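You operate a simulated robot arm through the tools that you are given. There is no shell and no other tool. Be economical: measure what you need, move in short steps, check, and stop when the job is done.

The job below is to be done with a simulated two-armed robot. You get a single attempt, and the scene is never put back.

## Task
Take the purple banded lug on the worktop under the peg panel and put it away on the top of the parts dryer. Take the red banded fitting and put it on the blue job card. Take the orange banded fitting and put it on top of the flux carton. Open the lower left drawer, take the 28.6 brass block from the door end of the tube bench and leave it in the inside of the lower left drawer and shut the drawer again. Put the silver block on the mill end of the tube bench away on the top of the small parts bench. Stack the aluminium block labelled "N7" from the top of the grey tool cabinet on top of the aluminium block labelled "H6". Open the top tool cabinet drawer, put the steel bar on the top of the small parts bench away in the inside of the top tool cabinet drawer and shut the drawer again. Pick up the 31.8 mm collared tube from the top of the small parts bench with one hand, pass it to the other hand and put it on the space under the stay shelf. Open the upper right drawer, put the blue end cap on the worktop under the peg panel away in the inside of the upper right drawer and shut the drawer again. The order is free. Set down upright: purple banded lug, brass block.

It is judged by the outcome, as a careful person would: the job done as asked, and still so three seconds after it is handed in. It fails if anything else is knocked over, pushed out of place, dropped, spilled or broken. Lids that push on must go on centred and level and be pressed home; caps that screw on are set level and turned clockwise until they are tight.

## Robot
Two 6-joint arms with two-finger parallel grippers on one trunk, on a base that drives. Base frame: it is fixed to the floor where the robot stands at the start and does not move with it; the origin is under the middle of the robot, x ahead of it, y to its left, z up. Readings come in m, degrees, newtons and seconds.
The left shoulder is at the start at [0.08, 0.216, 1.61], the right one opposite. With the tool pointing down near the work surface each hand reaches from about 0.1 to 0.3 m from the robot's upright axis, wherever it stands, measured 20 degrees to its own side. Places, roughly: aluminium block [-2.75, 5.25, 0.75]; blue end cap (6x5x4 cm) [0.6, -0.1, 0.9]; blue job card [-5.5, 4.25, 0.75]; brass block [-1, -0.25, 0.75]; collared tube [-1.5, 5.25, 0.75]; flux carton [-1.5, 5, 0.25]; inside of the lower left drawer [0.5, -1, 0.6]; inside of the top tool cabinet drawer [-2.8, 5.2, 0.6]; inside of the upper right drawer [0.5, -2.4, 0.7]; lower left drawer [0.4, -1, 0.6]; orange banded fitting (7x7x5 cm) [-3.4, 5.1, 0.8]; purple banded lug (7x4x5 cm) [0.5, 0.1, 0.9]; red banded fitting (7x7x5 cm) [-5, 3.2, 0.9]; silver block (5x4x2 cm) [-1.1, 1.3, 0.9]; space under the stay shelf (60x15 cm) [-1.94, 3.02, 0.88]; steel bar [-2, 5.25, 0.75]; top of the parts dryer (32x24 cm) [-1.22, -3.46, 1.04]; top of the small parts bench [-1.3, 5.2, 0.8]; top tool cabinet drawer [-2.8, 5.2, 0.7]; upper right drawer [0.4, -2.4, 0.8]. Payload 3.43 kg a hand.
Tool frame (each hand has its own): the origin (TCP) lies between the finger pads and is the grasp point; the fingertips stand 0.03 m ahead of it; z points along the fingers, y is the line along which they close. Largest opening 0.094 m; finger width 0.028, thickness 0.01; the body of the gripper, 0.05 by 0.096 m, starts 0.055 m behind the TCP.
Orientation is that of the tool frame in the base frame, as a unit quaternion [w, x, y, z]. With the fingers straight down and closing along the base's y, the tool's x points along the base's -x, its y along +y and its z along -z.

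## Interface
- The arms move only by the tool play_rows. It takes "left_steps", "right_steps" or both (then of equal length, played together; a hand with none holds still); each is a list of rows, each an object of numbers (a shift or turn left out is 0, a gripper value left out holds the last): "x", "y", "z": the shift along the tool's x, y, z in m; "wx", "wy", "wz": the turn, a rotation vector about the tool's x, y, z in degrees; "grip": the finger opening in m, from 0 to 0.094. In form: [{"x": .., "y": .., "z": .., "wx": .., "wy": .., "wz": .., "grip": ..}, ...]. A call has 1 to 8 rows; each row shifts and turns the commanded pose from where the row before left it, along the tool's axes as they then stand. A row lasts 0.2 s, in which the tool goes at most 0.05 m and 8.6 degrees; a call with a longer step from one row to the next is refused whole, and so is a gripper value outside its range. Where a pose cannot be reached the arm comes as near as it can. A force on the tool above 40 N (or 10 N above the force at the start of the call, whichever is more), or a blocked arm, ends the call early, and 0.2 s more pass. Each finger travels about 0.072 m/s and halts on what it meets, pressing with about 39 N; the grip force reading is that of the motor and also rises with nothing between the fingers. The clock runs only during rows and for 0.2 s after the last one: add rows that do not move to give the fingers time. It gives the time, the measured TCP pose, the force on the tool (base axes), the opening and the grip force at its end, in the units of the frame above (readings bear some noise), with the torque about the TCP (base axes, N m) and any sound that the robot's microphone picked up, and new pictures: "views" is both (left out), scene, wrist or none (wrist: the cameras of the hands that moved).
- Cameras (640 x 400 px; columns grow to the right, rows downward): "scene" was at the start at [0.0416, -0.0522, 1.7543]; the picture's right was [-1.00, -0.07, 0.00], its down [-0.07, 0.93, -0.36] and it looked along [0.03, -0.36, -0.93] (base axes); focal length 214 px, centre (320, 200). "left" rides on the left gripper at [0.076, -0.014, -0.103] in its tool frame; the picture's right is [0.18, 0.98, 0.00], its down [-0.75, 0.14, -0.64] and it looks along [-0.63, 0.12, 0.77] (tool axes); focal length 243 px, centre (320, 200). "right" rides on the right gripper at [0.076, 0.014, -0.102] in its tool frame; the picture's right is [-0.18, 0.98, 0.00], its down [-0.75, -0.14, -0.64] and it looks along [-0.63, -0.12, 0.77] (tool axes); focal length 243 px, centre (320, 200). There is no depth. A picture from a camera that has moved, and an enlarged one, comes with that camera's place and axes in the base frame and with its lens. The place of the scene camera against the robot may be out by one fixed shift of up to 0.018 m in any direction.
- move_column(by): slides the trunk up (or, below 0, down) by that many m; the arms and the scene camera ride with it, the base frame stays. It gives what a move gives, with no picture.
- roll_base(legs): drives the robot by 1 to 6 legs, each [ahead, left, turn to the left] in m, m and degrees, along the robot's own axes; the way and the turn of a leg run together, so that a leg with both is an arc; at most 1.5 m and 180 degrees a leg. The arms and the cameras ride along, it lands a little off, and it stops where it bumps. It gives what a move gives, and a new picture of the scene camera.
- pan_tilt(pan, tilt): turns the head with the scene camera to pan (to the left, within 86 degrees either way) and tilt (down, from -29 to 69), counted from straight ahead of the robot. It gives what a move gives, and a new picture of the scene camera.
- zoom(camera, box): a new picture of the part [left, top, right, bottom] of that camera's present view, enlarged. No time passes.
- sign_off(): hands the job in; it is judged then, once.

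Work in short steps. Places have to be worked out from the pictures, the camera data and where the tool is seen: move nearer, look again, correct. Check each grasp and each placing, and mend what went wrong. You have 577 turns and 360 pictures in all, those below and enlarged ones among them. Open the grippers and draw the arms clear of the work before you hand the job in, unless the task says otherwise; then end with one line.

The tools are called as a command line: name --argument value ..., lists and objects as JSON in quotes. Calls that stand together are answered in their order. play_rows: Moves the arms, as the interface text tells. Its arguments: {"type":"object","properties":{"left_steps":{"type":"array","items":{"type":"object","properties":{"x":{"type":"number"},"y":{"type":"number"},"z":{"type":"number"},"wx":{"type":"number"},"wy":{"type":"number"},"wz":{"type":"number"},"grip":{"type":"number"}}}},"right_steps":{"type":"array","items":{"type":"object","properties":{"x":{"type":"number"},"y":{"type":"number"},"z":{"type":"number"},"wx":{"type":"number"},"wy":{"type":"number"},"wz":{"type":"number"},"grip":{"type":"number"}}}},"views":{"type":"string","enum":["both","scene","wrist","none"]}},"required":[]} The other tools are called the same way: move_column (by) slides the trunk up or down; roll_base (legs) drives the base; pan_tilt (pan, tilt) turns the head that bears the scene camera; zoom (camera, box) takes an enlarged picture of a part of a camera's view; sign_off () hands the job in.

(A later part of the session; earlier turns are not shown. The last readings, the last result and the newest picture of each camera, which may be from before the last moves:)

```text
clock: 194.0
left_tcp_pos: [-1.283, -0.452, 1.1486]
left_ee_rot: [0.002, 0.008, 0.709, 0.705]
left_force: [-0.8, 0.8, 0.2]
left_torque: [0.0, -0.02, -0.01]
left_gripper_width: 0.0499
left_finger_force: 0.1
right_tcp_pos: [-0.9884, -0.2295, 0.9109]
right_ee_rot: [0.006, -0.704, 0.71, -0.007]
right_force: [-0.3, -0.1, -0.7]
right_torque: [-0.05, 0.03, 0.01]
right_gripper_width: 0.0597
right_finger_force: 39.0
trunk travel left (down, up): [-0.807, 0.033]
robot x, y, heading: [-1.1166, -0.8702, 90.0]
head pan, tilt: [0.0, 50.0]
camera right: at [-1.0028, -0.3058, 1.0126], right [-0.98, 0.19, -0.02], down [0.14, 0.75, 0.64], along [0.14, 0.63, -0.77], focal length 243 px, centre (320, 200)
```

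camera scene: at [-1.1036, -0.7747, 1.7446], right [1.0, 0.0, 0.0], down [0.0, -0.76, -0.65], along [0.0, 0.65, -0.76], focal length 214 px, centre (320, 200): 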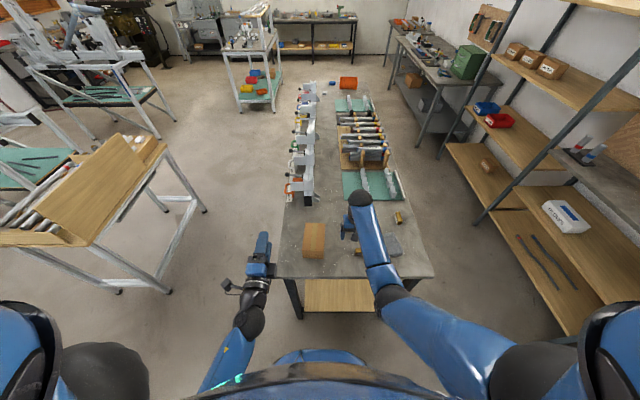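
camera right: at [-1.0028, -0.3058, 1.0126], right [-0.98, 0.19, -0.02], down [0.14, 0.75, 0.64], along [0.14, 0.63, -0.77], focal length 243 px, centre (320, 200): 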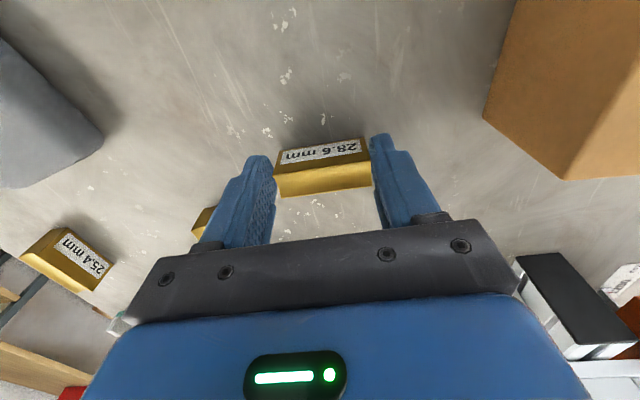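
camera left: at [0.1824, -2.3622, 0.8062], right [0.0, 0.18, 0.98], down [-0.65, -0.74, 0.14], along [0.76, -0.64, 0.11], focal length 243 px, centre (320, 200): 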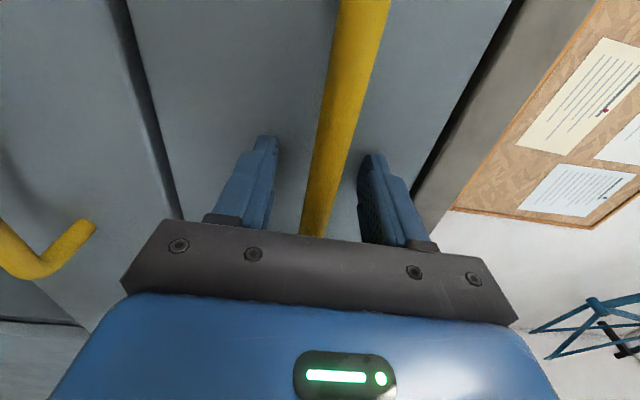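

Gripped (60 mm). Lift and back away.

play_rows --right_steps '[{"z": -0.02}, {"z": -0.03}, {"z": -0.03}]' --views "wrist"

roll_base --legs '[[-0.5, 0, 0]]'

```text
clock: 194.8
left_tcp_pos: [-1.2835, -0.4522, 1.1482]
left_ee_rot: [0.002, 0.008, 0.709, 0.706]
left_force: [0.2, 1.1, -0.1]
left_torque: [-0.01, -0.02, 0.01]
left_gripper_width: 0.0499
left_finger_force: 0.2
right_tcp_pos: [-0.9891, -0.2297, 0.9901]
right_ee_rot: [0.006, -0.704, 0.71, -0.008]
right_force: [-0.5, -0.1, -3.6]
right_torque: [-0.04, -0.01, -0.03]
right_gripper_width: 0.06
right_finger_force: 38.9
trunk travel left (down, up): [-0.807, 0.033]
robot x, y, heading: [-1.114, -0.8719, 90.0]
head pan, tilt: [0.0, 50.0]
camera right: at [-1.0042, -0.305, 1.0928], right [-0.98, 0.19, -0.02], down [0.14, 0.75, 0.64], along [0.14, 0.63, -0.77], focal length 243 px, centre (320, 200)
```

right: 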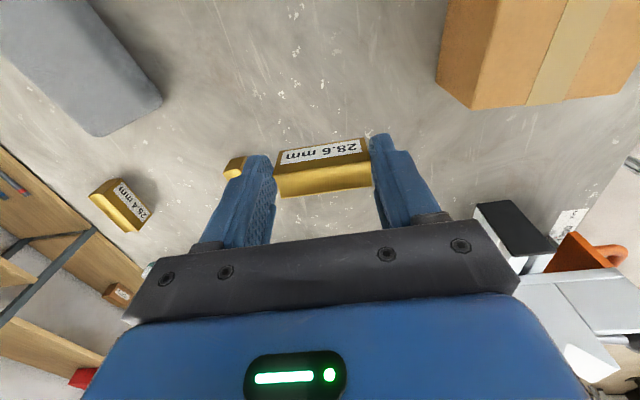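

```text
clock: 197.8
left_tcp_pos: [-1.2821, -0.9525, 1.148]
left_ee_rot: [0.003, 0.01, 0.709, 0.705]
left_force: [-0.5, -0.8, 0.2]
left_torque: [-0.03, -0.02, 0.0]
left_gripper_width: 0.05
left_finger_force: 0.0
right_tcp_pos: [-0.9852, -0.7299, 0.9887]
right_ee_rot: [0.005, -0.702, 0.712, -0.007]
right_force: [0.6, 1.0, -2.7]
right_torque: [-0.07, -0.02, -0.02]
right_gripper_width: 0.0596
right_finger_force: 39.6
trunk travel left (down, up): [-0.807, 0.033]
robot x, y, heading: [-1.1145, -1.3761, 90.0]
head pan, tilt: [0.0, 50.0]
camera scene: at [-1.1085, -1.2604, 1.7432], right [1.0, 0.0, 0.0], down [0.0, -0.77, -0.64], along [0.0, 0.64, -0.77], focal length 214 px, centre (320, 200)
```

scene: 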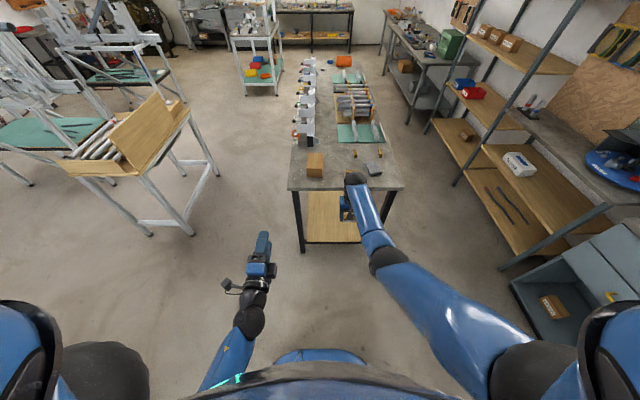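

Now retract the right hand, turn right to face the left drawers, and go near.

play_rows --right_steps '[{"x": 0.045, "y": -0.02}, {"x": 0.045, "y": -0.02}, {"x": 0.045, "y": -0.02}, {"x": 0.045, "y": -0.02}, {"x": 0.045, "y": -0.02}, {"x": 0.045, "y": -0.02}, {"x": 0.045, "y": -0.02}]' --views "none"

roll_base --legs '[[0, 0, -90], [0.45, 0.15, 0]]'

move_column --by -0.45

pan_tilt --pan 0 --tilt 35

play_rows --left_steps '[{}]' --views "wrist"

```text
clock: 199.3
left_tcp_pos: [-1.2815, -0.9558, 1.1501]
left_ee_rot: [0.003, 0.01, 0.708, 0.707]
left_force: [-0.1, -0.6, -0.9]
left_torque: [0.0, -0.06, 0.01]
left_gripper_width: 0.0499
left_finger_force: 0.0
right_tcp_pos: [-0.8525, -1.0547, 0.9919]
right_ee_rot: [0.007, -0.703, 0.711, -0.006]
right_force: [0.4, 0.4, -3.3]
right_torque: [-0.07, -0.01, 0.02]
right_gripper_width: 0.0598
right_finger_force: 38.7
trunk travel left (down, up): [-0.807, 0.033]
robot x, y, heading: [-1.1159, -1.3727, 89.6]
head pan, tilt: [0.0, 50.0]
```

```text
clock: 206.0
left_tcp_pos: [-0.2446, -1.0735, 1.1489]
left_ee_rot: [0.504, 0.509, 0.493, 0.495]
left_force: [0.4, 0.6, -0.1]
left_torque: [-0.01, -0.04, 0.01]
left_gripper_width: 0.05
left_finger_force: 0.1
right_tcp_pos: [-0.3431, -1.5009, 0.9914]
right_ee_rot: [0.0, 0.011, 1.0, -0.008]
right_force: [-0.6, 0.0, -2.8]
right_torque: [0.01, 0.03, 0.0]
right_gripper_width: 0.0596
right_finger_force: 38.7
trunk travel left (down, up): [-0.807, 0.033]
robot x, y, heading: [-0.6628, -1.2319, -0.8]
head pan, tilt: [0.0, 50.0]
camera scene: at [-0.5519, -1.2333, 1.7437], right [-0.01, -1.0, 0.0], down [-0.76, 0.01, -0.64], along [0.64, -0.01, -0.76], focal length 214 px, centre (320, 200)
```

scene: 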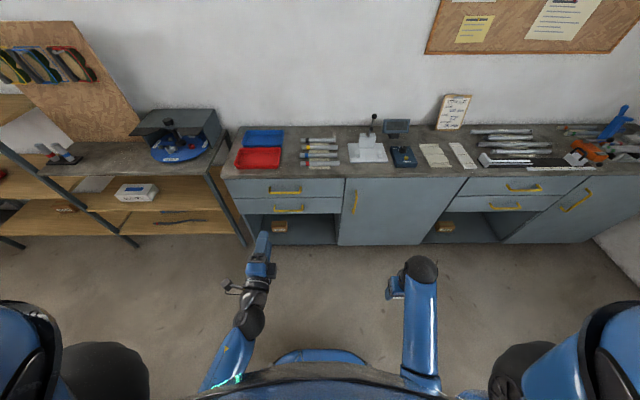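

```text
refused: -0.45 is not a number from -0.4 to 0.4
```

```text
clock: 206.8
left_tcp_pos: [-0.2426, -1.0719, 1.1493]
left_ee_rot: [0.503, 0.511, 0.492, 0.494]
left_force: [-0.3, 0.0, -0.4]
left_torque: [0.02, -0.02, -0.01]
left_gripper_width: 0.05
left_finger_force: 0.1
right_tcp_pos: [-0.3438, -1.5016, 0.991]
right_ee_rot: [-0.001, 0.01, 1.0, -0.009]
right_force: [-0.1, -0.8, -3.5]
right_torque: [0.03, 0.05, 0.02]
right_gripper_width: 0.0597
right_finger_force: 39.0
trunk travel left (down, up): [-0.807, 0.033]
robot x, y, heading: [-0.6639, -1.236, -0.5]
head pan, tilt: [0.0, 35.0]
camera scene: at [-0.5382, -1.2326, 1.7651], right [-0.01, -1.0, 0.0], down [-0.57, 0.01, -0.82], along [0.82, -0.01, -0.57], focal length 214 px, centre (320, 200)
```

scene: 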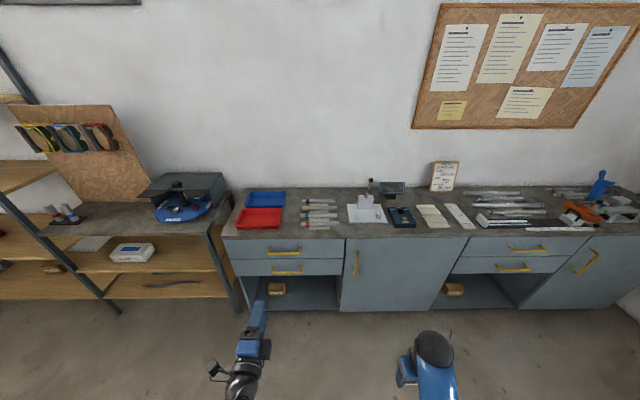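

```text
clock: 207.2
left_tcp_pos: [-0.2428, -1.0721, 1.1486]
left_ee_rot: [0.503, 0.511, 0.492, 0.494]
left_force: [-0.1, 0.4, -0.1]
left_torque: [0.05, 0.03, 0.03]
left_gripper_width: 0.05
left_finger_force: 0.0
right_tcp_pos: [-0.3431, -1.5012, 0.9898]
right_ee_rot: [-0.001, 0.01, 1.0, -0.008]
right_force: [0.2, 0.5, -2.7]
right_torque: [0.0, 0.01, 0.02]
right_gripper_width: 0.0599
right_finger_force: 39.2
trunk travel left (down, up): [-0.807, 0.033]
robot x, y, heading: [-0.663, -1.2351, -0.7]
head pan, tilt: [0.0, 35.0]
camera left: at [-0.3439, -0.993, 1.1363], right [0.01, 0.18, 0.98], down [-0.66, -0.74, 0.14], along [0.75, -0.65, 0.11], focal length 243 px, centre (320, 200)
```

left: 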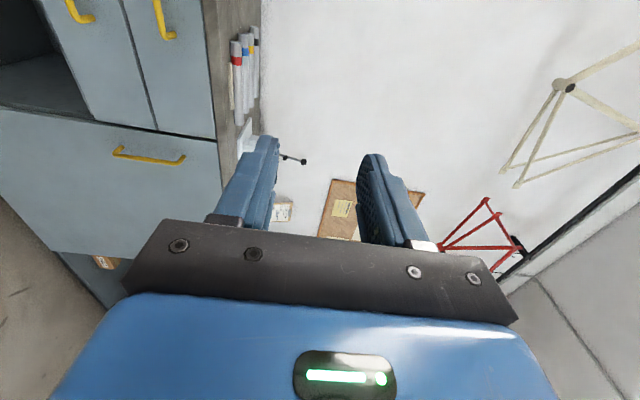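

Lower-left handle ≈ (0.309, −1.03, 0.655). Lower trunk by 0.49 m in two moves and view with the wrist.

move_column --by -0.4

move_column --by -0.09

play_rows --left_steps '[{}]' --views "both"

```text
clock: 211.0
left_tcp_pos: [-0.2432, -1.072, 0.7485]
left_ee_rot: [0.504, 0.51, 0.492, 0.494]
left_force: [0.0, -0.4, 0.4]
left_torque: [0.0, 0.02, -0.02]
left_gripper_width: 0.05
left_finger_force: 0.1
right_tcp_pos: [-0.3431, -1.5009, 0.5915]
right_ee_rot: [-0.001, 0.011, 1.0, -0.009]
right_force: [-0.1, 0.1, -3.6]
right_torque: [0.0, 0.01, 0.01]
right_gripper_width: 0.0597
right_finger_force: 39.0
trunk travel left (down, up): [-0.407, 0.433]
robot x, y, heading: [-0.6605, -1.231, -0.6]
head pan, tilt: [0.0, 35.0]
```

```text
clock: 212.3
left_tcp_pos: [-0.2424, -1.0732, 0.6591]
left_ee_rot: [0.502, 0.51, 0.493, 0.495]
left_force: [0.1, -0.7, -0.7]
left_torque: [0.03, -0.02, -0.05]
left_gripper_width: 0.0501
left_finger_force: 0.0
right_tcp_pos: [-0.3429, -1.4997, 0.5013]
right_ee_rot: [-0.001, 0.01, 1.0, -0.009]
right_force: [-0.7, -0.2, -3.3]
right_torque: [0.02, 0.0, 0.01]
right_gripper_width: 0.06
right_finger_force: 39.4
trunk travel left (down, up): [-0.317, 0.523]
robot x, y, heading: [-0.6611, -1.2318, -0.4]
head pan, tilt: [0.0, 35.0]
```

```text
clock: 212.7
left_tcp_pos: [-0.2435, -1.0725, 0.6577]
left_ee_rot: [0.504, 0.51, 0.492, 0.494]
left_force: [-0.4, 0.1, 0.7]
left_torque: [-0.01, 0.0, -0.03]
left_gripper_width: 0.0498
left_finger_force: 0.1
right_tcp_pos: [-0.3437, -1.5019, 0.4998]
right_ee_rot: [-0.001, 0.011, 1.0, -0.007]
right_force: [0.1, -0.3, -3.9]
right_torque: [-0.03, 0.04, -0.02]
right_gripper_width: 0.0597
right_finger_force: 39.1
trunk travel left (down, up): [-0.317, 0.523]
robot x, y, heading: [-0.6649, -1.2357, -0.9]
head pan, tilt: [0.0, 35.0]
camera scene: at [-0.5382, -1.2325, 1.2752], right [-0.01, -1.0, 0.0], down [-0.57, 0.01, -0.82], along [0.82, -0.01, -0.57], focal length 214 px, centre (320, 200)
camera left: at [-0.3438, -0.9929, 0.6462], right [0.01, 0.18, 0.98], down [-0.66, -0.74, 0.14], along [0.75, -0.65, 0.11], focal length 243 px, centre (320, 200)
```

scene: 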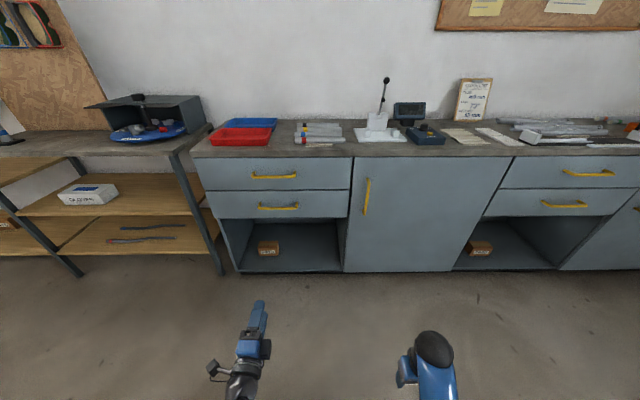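
left: 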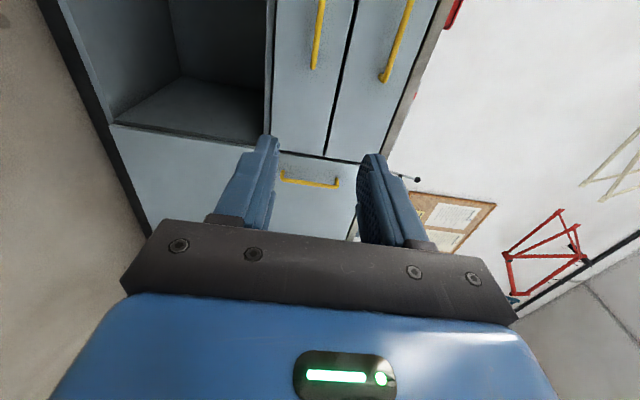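

Triangulation confirms z≈0.652, y≈−1.04. Correct y/z and drive up to the handle.

play_rows --left_steps '[{"x": 0.025, "y": -0.005}, {}]' --views "none"

roll_base --legs '[[0.43, 0.01, 0.7]]'

play_rows --left_steps '[{}]' --views "wrist"

```text
clock: 213.3
left_tcp_pos: [-0.2421, -1.047, 0.6542]
left_ee_rot: [0.504, 0.51, 0.492, 0.494]
left_force: [0.7, -0.2, 0.3]
left_torque: [0.0, -0.03, -0.01]
left_gripper_width: 0.05
left_finger_force: 0.0
right_tcp_pos: [-0.3441, -1.5006, 0.5002]
right_ee_rot: [-0.001, 0.011, 1.0, -0.009]
right_force: [-0.6, -0.3, -3.9]
right_torque: [0.01, 0.05, 0.01]
right_gripper_width: 0.0597
right_finger_force: 38.7
trunk travel left (down, up): [-0.317, 0.523]
robot x, y, heading: [-0.6648, -1.2337, -0.7]
head pan, tilt: [0.0, 35.0]
```

```text
clock: 215.9
left_tcp_pos: [0.1868, -1.0382, 0.6546]
left_ee_rot: [0.502, 0.509, 0.494, 0.495]
left_force: [-0.3, -0.6, 0.4]
left_torque: [-0.01, 0.01, 0.0]
left_gripper_width: 0.0499
left_finger_force: 0.1
right_tcp_pos: [0.0867, -1.4934, 0.5007]
right_ee_rot: [0.0, 0.009, 1.0, -0.009]
right_force: [1.1, -0.1, -2.3]
right_torque: [-0.02, 0.05, -0.03]
right_gripper_width: 0.0598
right_finger_force: 39.4
trunk travel left (down, up): [-0.317, 0.523]
robot x, y, heading: [-0.2339, -1.2231, -0.5]
head pan, tilt: [0.0, 35.0]
camera scene: at [-0.1079, -1.226, 1.2751], right [-0.01, -1.0, 0.0], down [-0.57, 0.0, -0.82], along [0.82, -0.01, -0.57], focal length 214 px, centre (320, 200)
```

scene: 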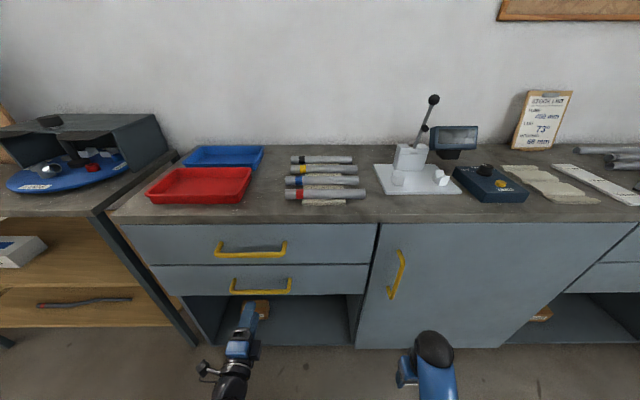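

```text
clock: 216.3
left_tcp_pos: [0.1862, -1.0387, 0.6538]
left_ee_rot: [0.502, 0.509, 0.493, 0.495]
left_force: [-0.2, 0.2, -1.0]
left_torque: [-0.02, 0.01, 0.01]
left_gripper_width: 0.0499
left_finger_force: 0.2
right_tcp_pos: [0.0873, -1.4939, 0.5003]
right_ee_rot: [-0.001, 0.008, 1.0, -0.008]
right_force: [-0.4, 0.3, -3.0]
right_torque: [0.0, 0.02, -0.01]
right_gripper_width: 0.06
right_finger_force: 39.1
trunk travel left (down, up): [-0.317, 0.523]
robot x, y, heading: [-0.2377, -1.2321, -0.4]
head pan, tilt: [0.0, 35.0]
camera left: at [0.0852, -0.9596, 0.6415], right [0.01, 0.18, 0.98], down [-0.66, -0.74, 0.14], along [0.75, -0.65, 0.11], focal length 243 px, centre (320, 200)
```

left: 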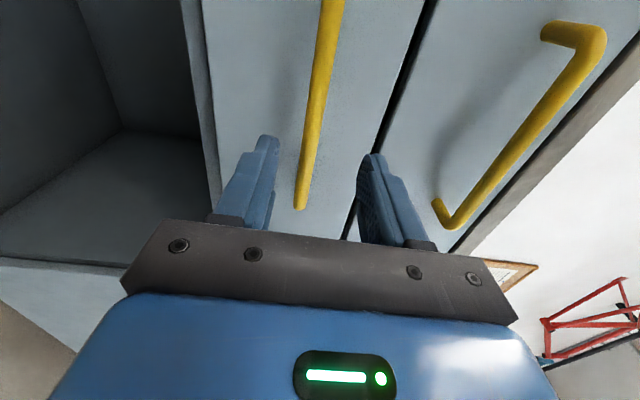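

Aligned. Advance 9 cm and grip.

play_rows --left_steps '[{"z": 0.03, "y": -0.002}, {"z": 0.03}, {"z": 0.02}, {"z": 0.01}, {"grip": 0.03}, {"grip": 0.01}, {"grip": 0.0}, {}]' --views "wrist"

```text
clock: 218.1
left_tcp_pos: [0.2772, -1.0394, 0.6483]
left_ee_rot: [0.5, 0.51, 0.496, 0.493]
left_force: [-6.1, -4.3, -21.2]
left_torque: [-0.68, -0.15, 0.3]
left_gripper_width: 0.0182
left_finger_force: 44.9
right_tcp_pos: [0.0881, -1.4937, 0.4993]
right_ee_rot: [-0.001, 0.009, 1.0, -0.01]
right_force: [0.0, 1.2, -2.3]
right_torque: [0.03, 0.02, -0.01]
right_gripper_width: 0.0599
right_finger_force: 39.5
trunk travel left (down, up): [-0.317, 0.523]
robot x, y, heading: [-0.2319, -1.2287, -0.4]
head pan, tilt: [0.0, 35.0]
camera left: at [0.1764, -0.9607, 0.6361], right [0.02, 0.18, 0.98], down [-0.66, -0.74, 0.14], along [0.75, -0.65, 0.1], focal length 243 px, centre (320, 200)
```

left: 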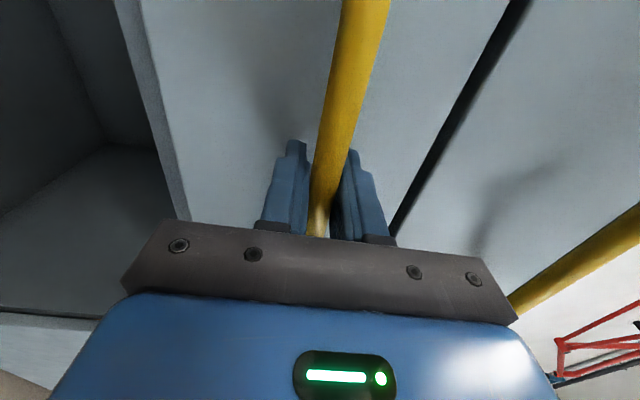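

Gripped. Ease the vertical load slightly and pull back 0.25 m.

play_rows --left_steps '[{"y": -0.004}, {}]' --views "none"

roll_base --legs '[[-0.25, 0, 0]]'

```text
clock: 218.7
left_tcp_pos: [0.2772, -1.0395, 0.6481]
left_ee_rot: [0.503, 0.509, 0.492, 0.496]
left_force: [-0.7, -1.7, -10.4]
left_torque: [-0.66, -0.1, 0.71]
left_gripper_width: 0.0183
left_finger_force: 44.9
right_tcp_pos: [0.0875, -1.4935, 0.5006]
right_ee_rot: [-0.002, 0.008, 1.0, -0.009]
right_force: [0.0, 0.6, -3.5]
right_torque: [0.01, 0.03, 0.0]
right_gripper_width: 0.0597
right_finger_force: 39.4
trunk travel left (down, up): [-0.317, 0.523]
robot x, y, heading: [-0.2374, -1.2317, -0.4]
head pan, tilt: [0.0, 35.0]
```

```text
clock: 220.6
left_tcp_pos: [0.022, -1.0398, 0.6484]
left_ee_rot: [0.501, 0.508, 0.493, 0.497]
left_force: [2.9, -31.9, -4.3]
left_torque: [-0.84, -0.1, -0.29]
left_gripper_width: 0.0184
left_finger_force: 45.3
right_tcp_pos: [-0.1659, -1.4923, 0.4997]
right_ee_rot: [-0.001, 0.007, 1.0, -0.007]
right_force: [-0.5, 0.1, -3.0]
right_torque: [0.05, 0.01, 0.01]
right_gripper_width: 0.0598
right_finger_force: 39.1
trunk travel left (down, up): [-0.317, 0.523]
robot x, y, heading: [-0.4881, -1.2319, -0.3]
head pan, tilt: [0.0, 35.0]
camera scene: at [-0.3629, -1.2279, 1.2751], right [0.0, -1.0, 0.0], down [-0.57, 0.01, -0.82], along [0.82, 0.0, -0.57], focal length 214 px, centre (320, 200)
```

scene: 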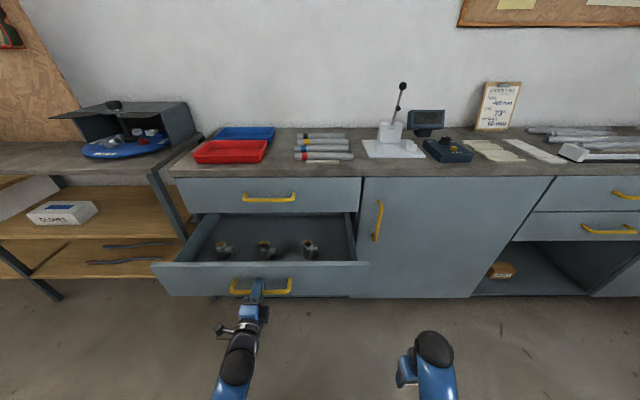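

Drawer open with three standing fittings inside. Release and back off, zoom for layout.

play_rows --left_steps '[{"grip": 0.03}, {"grip": 0.05}, {}, {"z": -0.03}, {"z": -0.04}, {"z": -0.04}]' --views "none"

move_column --by 0.33

pan_tilt --pan 10 --tilt 50

zoom --camera "scene" --box '[200, 140, 420, 270]'

```text
clock: 221.9
left_tcp_pos: [-0.0891, -1.0344, 0.649]
left_ee_rot: [0.503, 0.508, 0.494, 0.496]
left_force: [-0.4, 0.3, -0.3]
left_torque: [0.01, 0.02, 0.01]
left_gripper_width: 0.05
left_finger_force: 0.1
right_tcp_pos: [-0.1672, -1.4915, 0.5002]
right_ee_rot: [-0.001, 0.008, 1.0, -0.009]
right_force: [0.1, 0.4, -3.3]
right_torque: [0.01, 0.06, 0.01]
right_gripper_width: 0.0598
right_finger_force: 39.1
trunk travel left (down, up): [-0.317, 0.523]
robot x, y, heading: [-0.4903, -1.2256, -0.5]
head pan, tilt: [0.0, 35.0]
```

```text
clock: 225.2
left_tcp_pos: [-0.0881, -1.0359, 0.9799]
left_ee_rot: [0.502, 0.508, 0.494, 0.495]
left_force: [0.0, -0.8, 1.7]
left_torque: [0.0, 0.0, 0.02]
left_gripper_width: 0.0502
left_finger_force: 0.1
right_tcp_pos: [-0.1664, -1.4909, 0.8307]
right_ee_rot: [-0.001, 0.007, 1.0, -0.009]
right_force: [-0.8, -0.1, -3.7]
right_torque: [0.0, 0.02, -0.04]
right_gripper_width: 0.06
right_finger_force: 39.0
trunk travel left (down, up): [-0.647, 0.193]
robot x, y, heading: [-0.4912, -1.224, -0.2]
head pan, tilt: [0.0, 35.0]
```

```text
clock: 226.0
left_tcp_pos: [-0.0897, -1.0351, 0.9783]
left_ee_rot: [0.503, 0.508, 0.494, 0.495]
left_force: [0.6, -0.8, -0.3]
left_torque: [-0.02, 0.01, 0.02]
left_gripper_width: 0.0502
left_finger_force: 0.1
right_tcp_pos: [-0.1666, -1.4914, 0.8308]
right_ee_rot: [-0.001, 0.007, 1.0, -0.009]
right_force: [-0.1, -0.1, -3.3]
right_torque: [0.03, 0.04, 0.0]
right_gripper_width: 0.0598
right_finger_force: 38.8
trunk travel left (down, up): [-0.647, 0.193]
robot x, y, heading: [-0.4879, -1.2297, -0.4]
head pan, tilt: [10.0, 50.0]
camera scene: at [-0.3752, -1.2113, 1.5835], right [0.17, -0.99, 0.0], down [-0.75, -0.13, -0.64], along [0.63, 0.11, -0.77], focal length 214 px, centre (320, 200)
```

scene: 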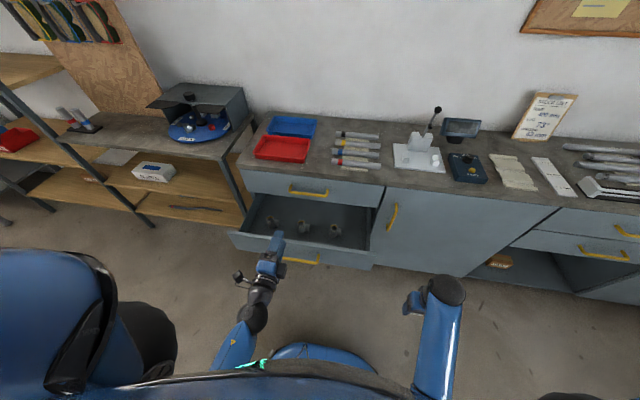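

```text
2.91 times, centred on (310, 205) of scene
camera zoom: at [-0.3752, -1.2113, 1.5835], right [0.17, -0.99, 0.0], down [-0.75, -0.13, -0.64], along [0.63, 0.11, -0.77], focal length 624 px, centre (349, 186)
```

zoom: 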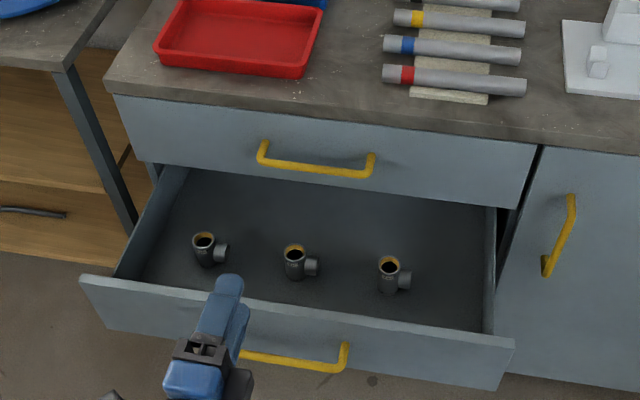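

Free spot: right side at about (0.20, −1.285). Retract left, extend right, then drive.

play_rows --left_steps '[{"z": -0.04}, {"z": -0.04}, {"z": -0.04}, {"z": -0.03}, {}]' --right_steps '[{"x": -0.045, "y": 0.015}, {"x": -0.045, "y": 0.015}, {"x": -0.045, "y": 0.015}, {"x": -0.045, "y": 0.015}, {"x": -0.03, "y": 0.01}]' --views "none"

roll_base --legs '[[0.12, 0.14, 0.4]]'

play_rows --right_steps '[{}]' --views "wrist"

```text
clock: 227.2
left_tcp_pos: [-0.1978, -1.0352, 0.9814]
left_ee_rot: [0.507, 0.504, 0.497, 0.492]
left_force: [1.7, 0.0, -0.6]
left_torque: [0.02, -0.01, 0.0]
left_gripper_width: 0.05
left_finger_force: 0.0
left hand out of reach, approached as far as the arm can: row 3, 4
right_tcp_pos: [0.0461, -1.4237, 0.8291]
right_ee_rot: [-0.003, 0.007, 1.0, -0.008]
right_force: [0.3, -0.7, -2.9]
right_torque: [-0.01, 0.09, -0.05]
right_gripper_width: 0.0596
right_finger_force: 38.7
trunk travel left (down, up): [-0.647, 0.193]
robot x, y, heading: [-0.4908, -1.2284, -0.2]
head pan, tilt: [10.0, 50.0]
```

```text
clock: 228.7
left_tcp_pos: [-0.0847, -0.8957, 0.9821]
left_ee_rot: [0.506, 0.501, 0.498, 0.496]
left_force: [1.0, -0.9, 0.7]
left_torque: [0.0, 0.01, -0.03]
left_gripper_width: 0.0499
left_finger_force: 0.1
right_tcp_pos: [0.1624, -1.2809, 0.8312]
right_ee_rot: [-0.001, 0.003, 1.0, -0.008]
right_force: [-0.5, 0.0, -2.9]
right_torque: [0.01, 0.0, 0.02]
right_gripper_width: 0.0597
right_finger_force: 39.2
trunk travel left (down, up): [-0.647, 0.193]
robot x, y, heading: [-0.3698, -1.0905, 0.1]
head pan, tilt: [10.0, 50.0]
camera scene: at [-0.2601, -1.0743, 1.5837], right [0.18, -0.98, 0.0], down [-0.75, -0.14, -0.64], along [0.63, 0.12, -0.76], focal length 214 px, centre (320, 200)
```

scene: 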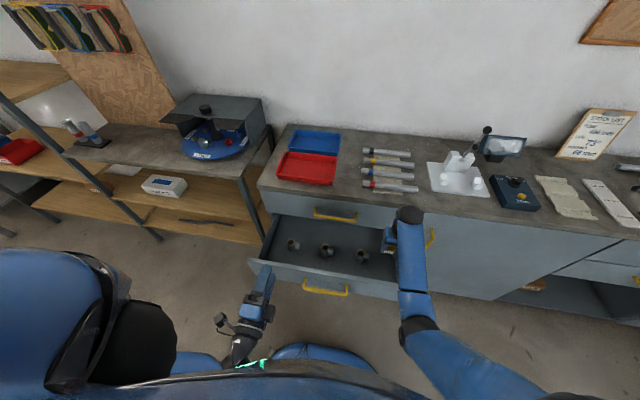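

```text
clock: 229.1
left_tcp_pos: [-0.084, -0.8933, 0.9831]
left_ee_rot: [0.505, 0.501, 0.499, 0.495]
left_force: [-0.3, 0.0, -0.3]
left_torque: [0.01, 0.03, 0.02]
left_gripper_width: 0.05
left_finger_force: 0.0
right_tcp_pos: [0.1628, -1.2813, 0.8304]
right_ee_rot: [-0.001, 0.003, 1.0, -0.009]
right_force: [0.0, -0.1, -3.0]
right_torque: [0.01, 0.02, -0.01]
right_gripper_width: 0.0599
right_finger_force: 38.8
trunk travel left (down, up): [-0.647, 0.193]
robot x, y, heading: [-0.3679, -1.0871, 0.6]
head pan, tilt: [10.0, 50.0]
camera right: at [0.0886, -1.2647, 0.9326], right [0.19, 0.98, -0.02], down [0.75, -0.13, 0.64], along [0.63, -0.14, -0.77], focal length 243 px, centre (320, 200)
```

right: 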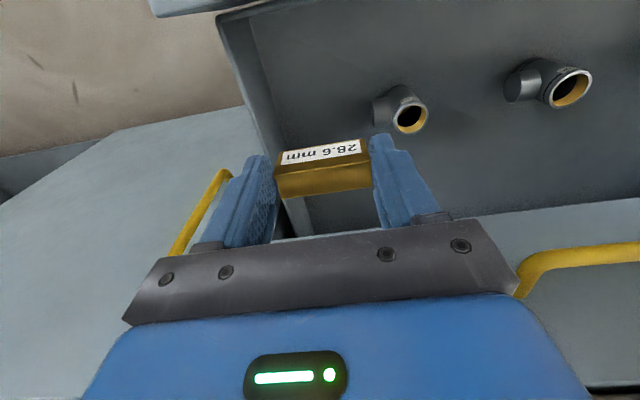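

Gap between fitting and drawer wall: −1.226…−1.35. I centre at y≈−1.289, x≈0.185 and lower the trunk 10 cm.

play_rows --right_steps '[{"x": -0.022, "y": -0.008}, {}]' --views "none"

move_column --by -0.1

play_rows --right_steps '[{}]' --views "both"

```text
clock: 229.7
left_tcp_pos: [-0.0835, -0.8939, 0.9825]
left_ee_rot: [0.505, 0.501, 0.5, 0.495]
left_force: [-0.9, -0.5, -0.4]
left_torque: [0.02, 0.02, -0.01]
left_gripper_width: 0.0499
left_finger_force: 0.0
right_tcp_pos: [0.186, -1.2878, 0.8321]
right_ee_rot: [-0.001, 0.002, 1.0, -0.009]
right_force: [-0.5, 0.7, -2.6]
right_torque: [-0.02, 0.04, -0.01]
right_gripper_width: 0.0596
right_finger_force: 39.4
trunk travel left (down, up): [-0.647, 0.193]
robot x, y, heading: [-0.3742, -1.0856, 0.1]
head pan, tilt: [10.0, 50.0]
```

```text
clock: 231.0
left_tcp_pos: [-0.084, -0.8933, 0.8814]
left_ee_rot: [0.505, 0.502, 0.499, 0.494]
left_force: [0.4, -0.8, 0.6]
left_torque: [0.0, 0.01, 0.02]
left_gripper_width: 0.0501
left_finger_force: 0.1
right_tcp_pos: [0.186, -1.2881, 0.7306]
right_ee_rot: [-0.001, 0.003, 1.0, -0.009]
right_force: [0.4, -0.1, -3.6]
right_torque: [-0.01, 0.06, -0.03]
right_gripper_width: 0.0596
right_finger_force: 39.0
trunk travel left (down, up): [-0.547, 0.293]
robot x, y, heading: [-0.3731, -1.0914, 0.4]
head pan, tilt: [10.0, 50.0]
```

```text
clock: 231.4
left_tcp_pos: [-0.0832, -0.8936, 0.8817]
left_ee_rot: [0.505, 0.501, 0.499, 0.495]
left_force: [-0.1, 0.7, -0.3]
left_torque: [0.0, -0.02, -0.05]
left_gripper_width: 0.05
left_finger_force: 0.0
right_tcp_pos: [0.1853, -1.2879, 0.731]
right_ee_rot: [-0.001, 0.003, 1.0, -0.009]
right_force: [0.3, 0.0, -3.3]
right_torque: [-0.05, 0.04, 0.02]
right_gripper_width: 0.06
right_finger_force: 39.0
trunk travel left (down, up): [-0.547, 0.293]
robot x, y, heading: [-0.3679, -1.0889, 0.6]
head pan, tilt: [10.0, 50.0]
camera scene: at [-0.2575, -1.0715, 1.4834], right [0.18, -0.98, 0.0], down [-0.75, -0.14, -0.64], along [0.63, 0.11, -0.77], focal length 214 px, centre (320, 200)
camera right: at [0.1113, -1.2717, 0.8336], right [0.19, 0.98, -0.02], down [0.75, -0.13, 0.64], along [0.63, -0.14, -0.77], focal length 243 px, centre (320, 200)
```

scene: 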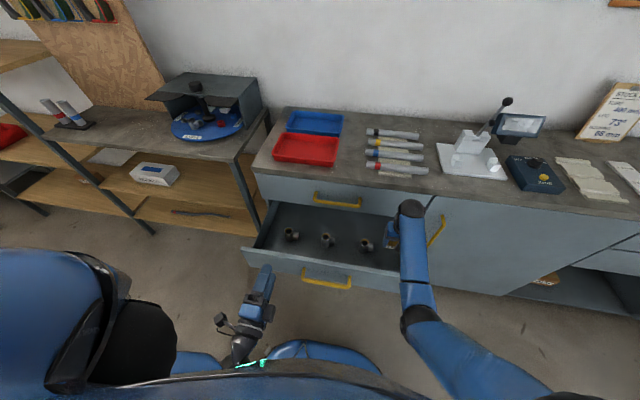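
right: 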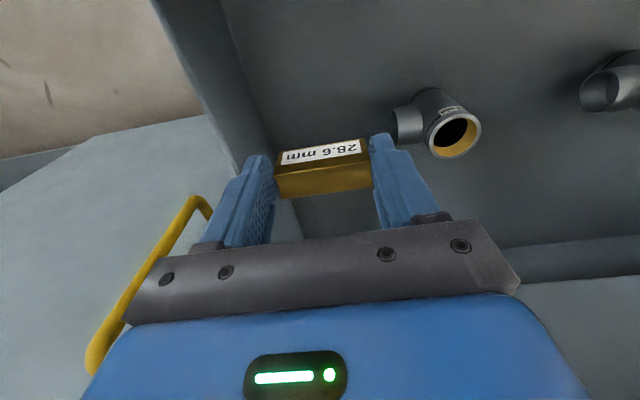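

Clearances OK both sides. Descend gently.

play_rows --right_steps '[{"z": 0.02}, {"z": 0.02}, {"z": 0.015}, {}]' --views "wrist"

```text
clock: 232.4
left_tcp_pos: [-0.0839, -0.8938, 0.8804]
left_ee_rot: [0.505, 0.501, 0.499, 0.495]
left_force: [0.1, -0.9, 0.1]
left_torque: [0.0, 0.04, 0.0]
left_gripper_width: 0.0496
left_finger_force: 0.1
right_tcp_pos: [0.1848, -1.2872, 0.6761]
right_ee_rot: [-0.001, 0.003, 1.0, -0.009]
right_force: [0.2, -0.2, -1.8]
right_torque: [0.0, 0.05, -0.04]
right_gripper_width: 0.0598
right_finger_force: 39.3
trunk travel left (down, up): [-0.547, 0.293]
robot x, y, heading: [-0.3719, -1.0902, 0.1]
head pan, tilt: [10.0, 50.0]
camera right: at [0.1108, -1.2729, 0.7781], right [0.19, 0.98, -0.02], down [0.75, -0.13, 0.64], along [0.63, -0.14, -0.77], focal length 243 px, centre (320, 200)
```

right: 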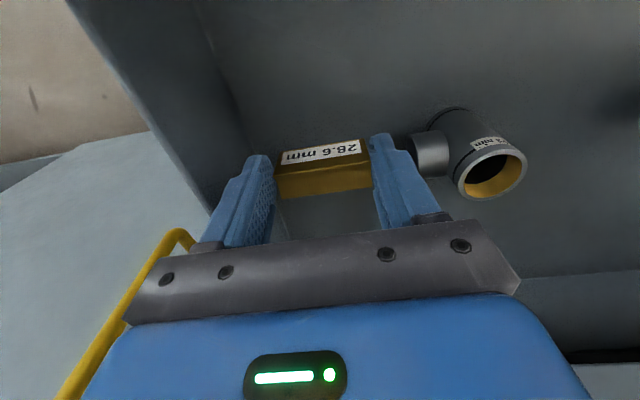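

Still ~1.5 cm clearance. Continue down in small steps.

play_rows --right_steps '[{"z": 0.01}, {"z": 0.008}, {"z": 0.004}, {"z": 0.004}, {}]' --views "none"

play_rows --right_steps '[{"z": 0.004}, {"z": 0.004}, {}]' --views "wrist"

```text
clock: 233.6
left_tcp_pos: [-0.083, -0.8939, 0.8811]
left_ee_rot: [0.505, 0.501, 0.499, 0.495]
left_force: [-0.6, -0.3, 0.8]
left_torque: [-0.02, 0.0, 0.02]
left_gripper_width: 0.0499
left_finger_force: 0.1
right_tcp_pos: [0.1853, -1.2888, 0.6495]
right_ee_rot: [-0.001, 0.002, 1.0, -0.009]
right_force: [0.4, 0.1, -3.5]
right_torque: [0.0, 0.03, 0.0]
right_gripper_width: 0.0598
right_finger_force: 39.1
trunk travel left (down, up): [-0.547, 0.293]
robot x, y, heading: [-0.3714, -1.0878, 0.5]
head pan, tilt: [10.0, 50.0]
```

```text
clock: 234.4
left_tcp_pos: [-0.0836, -0.8933, 0.8811]
left_ee_rot: [0.506, 0.501, 0.499, 0.495]
left_force: [0.1, -0.7, 0.0]
left_torque: [0.0, 0.01, -0.01]
left_gripper_width: 0.05
left_finger_force: 0.1
right_tcp_pos: [0.1848, -1.289, 0.642]
right_ee_rot: [-0.001, 0.003, 1.0, -0.009]
right_force: [0.7, 0.1, -3.4]
right_torque: [-0.01, 0.03, 0.01]
right_gripper_width: 0.0599
right_finger_force: 39.2
trunk travel left (down, up): [-0.547, 0.293]
robot x, y, heading: [-0.3753, -1.0861, 0.4]
head pan, tilt: [10.0, 50.0]
camera right: at [0.1109, -1.273, 0.7442], right [0.19, 0.98, -0.02], down [0.75, -0.13, 0.64], along [0.63, -0.14, -0.77], focal length 243 px, centre (320, 200)
```

right: 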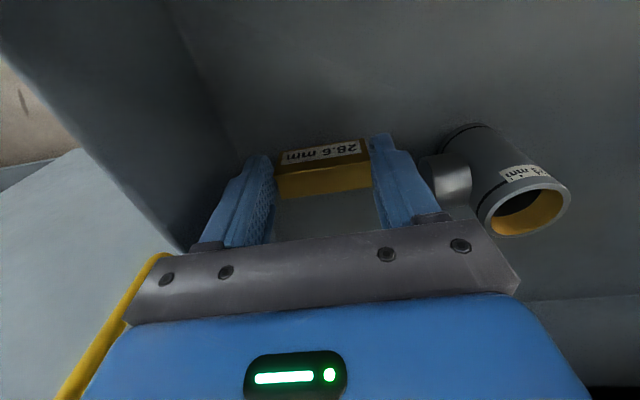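

play_rows --right_steps '[{"z": 0.005}, {"z": 0.005}, {"z": 0.004}, {"z": 0.003}, {"z": 0.003}, {}]' --views "none"

```text
clock: 235.8
left_tcp_pos: [-0.0849, -0.8929, 0.8834]
left_ee_rot: [0.507, 0.5, 0.498, 0.495]
left_force: [-0.9, 0.8, -0.1]
left_torque: [-0.04, -0.04, 0.01]
left_gripper_width: 0.05
left_finger_force: 0.0
right_tcp_pos: [0.1853, -1.2895, 0.6268]
right_ee_rot: [0.004, 0.003, 1.0, -0.01]
right_force: [0.4, -3.3, 30.6]
right_torque: [0.08, -0.03, -0.01]
right_gripper_width: 0.0596
right_finger_force: 39.2
trunk travel left (down, up): [-0.547, 0.293]
robot x, y, heading: [-0.372, -1.087, 0.5]
head pan, tilt: [10.0, 50.0]
```

Contact. Ease, open slightly, lift straight.

play_rows --right_steps '[{"z": -0.003}, {"grip": 0.066}, {"grip": 0.072}, {}, {"z": -0.02}, {"z": -0.03}, {"z": -0.04}]' --views "wrist"

```text
clock: 237.4
left_tcp_pos: [-0.0849, -0.8933, 0.8818]
left_ee_rot: [0.506, 0.5, 0.499, 0.494]
left_force: [0.4, 0.5, 0.5]
left_torque: [-0.03, -0.02, -0.02]
left_gripper_width: 0.0499
left_finger_force: 0.1
right_tcp_pos: [0.1825, -1.2866, 0.7149]
right_ee_rot: [-0.001, 0.003, 1.0, -0.01]
right_force: [0.5, -0.8, -0.1]
right_torque: [-0.01, 0.01, 0.02]
right_gripper_width: 0.0722
right_finger_force: 0.0
trunk travel left (down, up): [-0.547, 0.293]
robot x, y, heading: [-0.3735, -1.089, 0.4]
head pan, tilt: [10.0, 50.0]
camera right: at [0.1088, -1.2716, 0.8167], right [0.19, 0.98, -0.02], down [0.75, -0.13, 0.64], along [0.63, -0.14, -0.77], focal length 243 px, centre (320, 200)
```

right: 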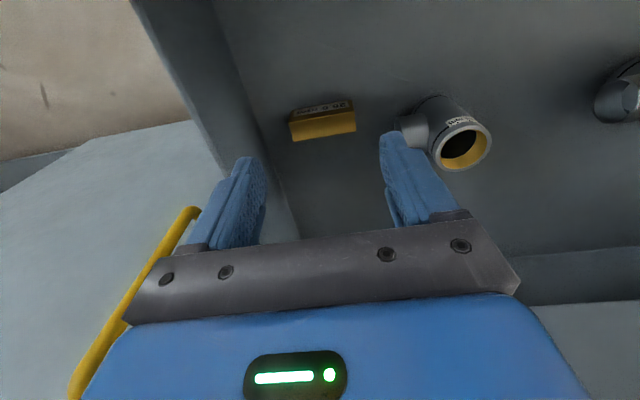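

Block stands upright in the drawer. Raise, back off, retract right and realign left to push the drawer shut.

move_column --by 0.1

roll_base --legs '[[-0.4, 0, 0], [0, -0.147, 0]]'

play_rows --left_steps '[{"z": 0.04}, {"z": 0.04}, {"z": 0.03}, {}, {}, {}]' --right_steps '[{"x": 0.045, "y": -0.01}, {"x": 0.045, "y": -0.01}, {"x": 0.045, "y": -0.01}, {"x": 0.045, "y": -0.01}, {"x": 0.045, "y": -0.01}, {"x": 0.02}]' --views "none"

move_column --by -0.33

play_rows --left_steps '[{}]' --views "both"

```text
clock: 238.8
left_tcp_pos: [-0.0843, -0.8936, 0.9809]
left_ee_rot: [0.506, 0.501, 0.498, 0.495]
left_force: [-0.7, -0.1, 0.0]
left_torque: [0.01, -0.03, -0.01]
left_gripper_width: 0.0503
left_finger_force: 0.0
right_tcp_pos: [0.1834, -1.2872, 0.8135]
right_ee_rot: [-0.001, 0.003, 1.0, -0.009]
right_force: [0.9, 0.1, -1.2]
right_torque: [0.01, 0.0, -0.01]
right_gripper_width: 0.072
right_finger_force: 0.1
trunk travel left (down, up): [-0.647, 0.193]
robot x, y, heading: [-0.3706, -1.0865, 0.6]
head pan, tilt: [10.0, 50.0]
```

```text
clock: 242.2
left_tcp_pos: [-0.4789, -1.0396, 0.9819]
left_ee_rot: [0.506, 0.502, 0.499, 0.493]
left_force: [0.0, 0.1, -0.6]
left_torque: [0.05, 0.0, 0.0]
left_gripper_width: 0.0499
left_finger_force: 0.1
right_tcp_pos: [-0.2121, -1.4352, 0.8143]
right_ee_rot: [-0.001, 0.003, 1.0, -0.01]
right_force: [-0.7, 0.0, -0.6]
right_torque: [-0.03, 0.01, -0.01]
right_gripper_width: 0.0718
right_finger_force: 0.1
trunk travel left (down, up): [-0.647, 0.193]
robot x, y, heading: [-0.7647, -1.234, 0.4]
head pan, tilt: [10.0, 50.0]
camera scene: at [-0.6528, -1.2158, 1.5834], right [0.18, -0.98, 0.0], down [-0.75, -0.14, -0.64], along [0.63, 0.11, -0.77], focal length 214 px, centre (320, 200)
```

scene: 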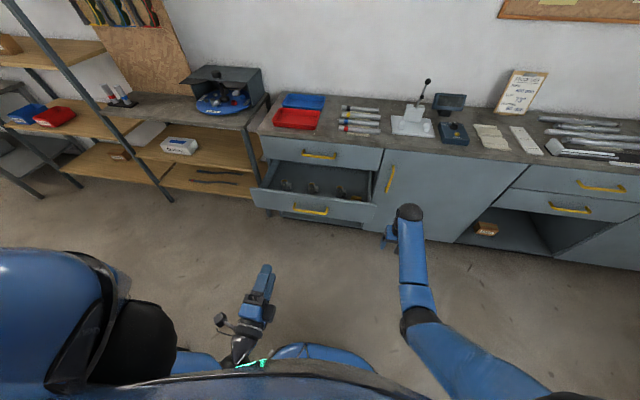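

```text
clock: 243.6
left_tcp_pos: [-0.3676, -1.0436, 0.9794]
left_ee_rot: [0.505, 0.502, 0.499, 0.495]
left_force: [0.6, 0.0, 0.4]
left_torque: [-0.03, 0.05, 0.0]
left_gripper_width: 0.0499
left_finger_force: 0.0
right_tcp_pos: [-0.456, -1.4838, 0.8167]
right_ee_rot: [-0.001, 0.004, 1.0, -0.009]
right_force: [-0.2, 0.1, 0.3]
right_torque: [0.0, -0.01, -0.04]
right_gripper_width: 0.072
right_finger_force: 0.2
trunk travel left (down, up): [-0.647, 0.193]
robot x, y, heading: [-0.7648, -1.2335, -0.1]
head pan, tilt: [10.0, 50.0]
```

```text
clock: 246.8
left_tcp_pos: [-0.3675, -1.0436, 0.6503]
left_ee_rot: [0.505, 0.502, 0.499, 0.494]
left_force: [-0.7, -0.2, 0.3]
left_torque: [-0.03, 0.0, 0.06]
left_gripper_width: 0.05
left_finger_force: 0.1
right_tcp_pos: [-0.4566, -1.4838, 0.4857]
right_ee_rot: [0.0, 0.004, 1.0, -0.009]
right_force: [0.2, -0.8, -0.2]
right_torque: [0.0, 0.0, 0.03]
right_gripper_width: 0.0722
right_finger_force: 0.1
trunk travel left (down, up): [-0.317, 0.523]
robot x, y, heading: [-0.7657, -1.2342, 0.2]
head pan, tilt: [10.0, 50.0]
```

```text
clock: 247.2
left_tcp_pos: [-0.3682, -1.0448, 0.649]
left_ee_rot: [0.506, 0.502, 0.499, 0.494]
left_force: [-0.3, -0.7, 0.0]
left_torque: [0.01, -0.04, 0.02]
left_gripper_width: 0.0503
left_finger_force: 0.0
right_tcp_pos: [-0.4568, -1.4834, 0.4854]
right_ee_rot: [-0.001, 0.004, 1.0, -0.009]
right_force: [0.3, 0.9, 1.2]
right_torque: [0.02, -0.01, 0.01]
right_gripper_width: 0.0718
right_finger_force: 0.1
trunk travel left (down, up): [-0.317, 0.523]
robot x, y, heading: [-0.7666, -1.2376, 0.2]
head pan, tilt: [10.0, 50.0]
camera scene: at [-0.6528, -1.2189, 1.2535], right [0.18, -0.98, 0.0], down [-0.75, -0.13, -0.64], along [0.63, 0.11, -0.77], focal length 214 px, centre (320, 200)
camera left: at [-0.4698, -0.9661, 0.6353], right [0.0, 0.19, 0.98], down [-0.65, -0.74, 0.15], along [0.76, -0.64, 0.12], focal length 243 px, centre (320, 200)
```

scene: 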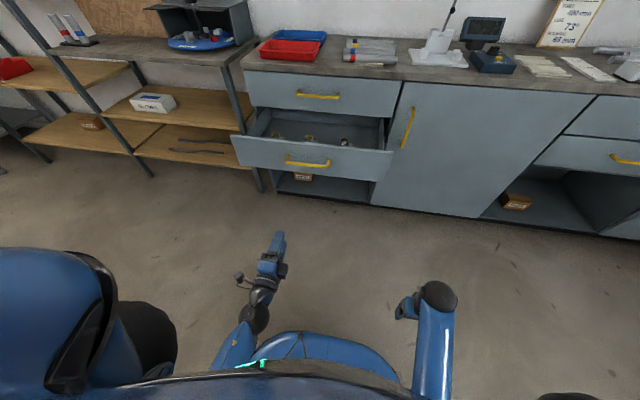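
left: 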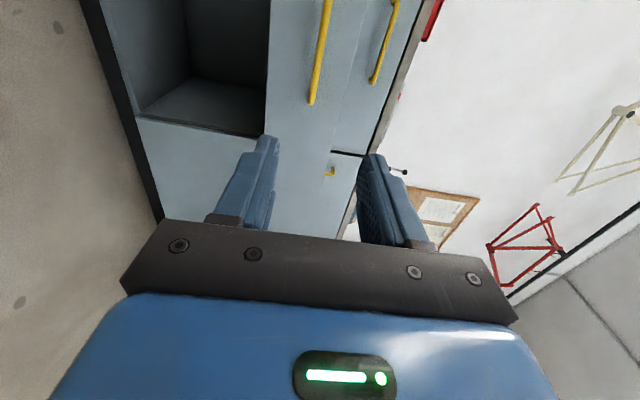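

Aligned with the handle. Drive forward to push the drawer in, in gentle legs.

roll_base --legs '[[0.36, 0, 0], [0.09, 0, 0], [0.09, 0, 0], [0.09, 0, 0]]'

play_rows --left_steps '[{"z": 0.01}, {"z": 0.01}, {"z": 0.01}, {}]' --views "wrist"

```text
clock: 251.7
left_tcp_pos: [0.2634, -1.0462, 0.6503]
left_ee_rot: [0.506, 0.503, 0.498, 0.493]
left_force: [0.0, 0.1, 0.7]
left_torque: [0.01, 0.01, 0.01]
left_gripper_width: 0.0498
left_finger_force: 0.0
right_tcp_pos: [0.1722, -1.4853, 0.4854]
right_ee_rot: [-0.002, 0.006, 1.0, -0.009]
right_force: [0.4, 0.0, 0.0]
right_torque: [-0.03, 0.01, -0.02]
right_gripper_width: 0.072
right_finger_force: 0.1
trunk travel left (down, up): [-0.317, 0.523]
robot x, y, heading: [-0.1351, -1.2371, -0.1]
head pan, tilt: [10.0, 50.0]
camera scene: at [-0.0221, -1.2199, 1.2533], right [0.17, -0.99, 0.0], down [-0.76, -0.13, -0.64], along [0.63, 0.11, -0.77], focal length 214 px, centre (320, 200)
```

scene: 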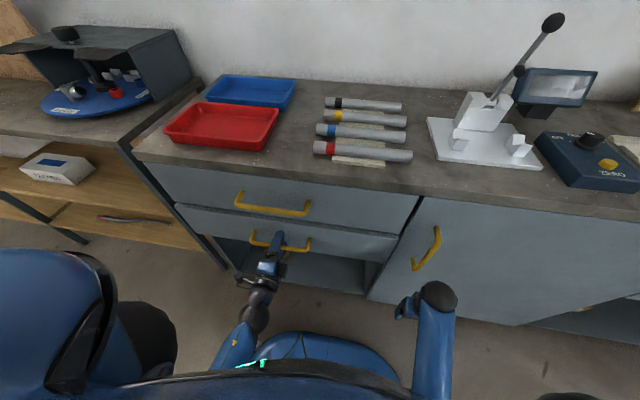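

```text
clock: 252.4
left_tcp_pos: [0.2836, -1.047, 0.6486]
left_ee_rot: [0.507, 0.504, 0.498, 0.492]
left_force: [-19.7, -1.6, 2.2]
left_torque: [-0.13, -0.61, 0.2]
left_gripper_width: 0.051
left_finger_force: 1.3
right_tcp_pos: [0.1708, -1.485, 0.4858]
right_ee_rot: [-0.001, 0.005, 1.0, -0.009]
right_force: [0.4, -0.2, -0.4]
right_torque: [0.04, 0.0, -0.01]
right_gripper_width: 0.0721
right_finger_force: 0.1
trunk travel left (down, up): [-0.317, 0.523]
robot x, y, heading: [-0.138, -1.2354, -0.0]
head pan, tilt: [10.0, 50.0]
stopped in row 3 (left hand): the force on the tool passed its limit at 44 N (the readings are from after the stop); the commanded pose is now the measured one
camera left: at [0.1818, -0.9688, 0.6348], right [0.01, 0.19, 0.98], down [-0.66, -0.74, 0.15], along [0.75, -0.65, 0.12], focal length 243 px, centre (320, 200)
```

left: 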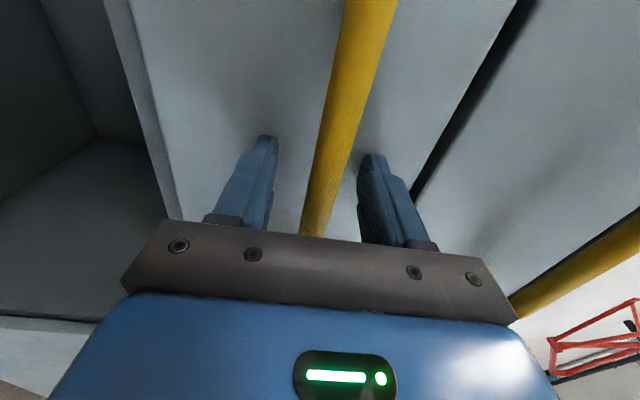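

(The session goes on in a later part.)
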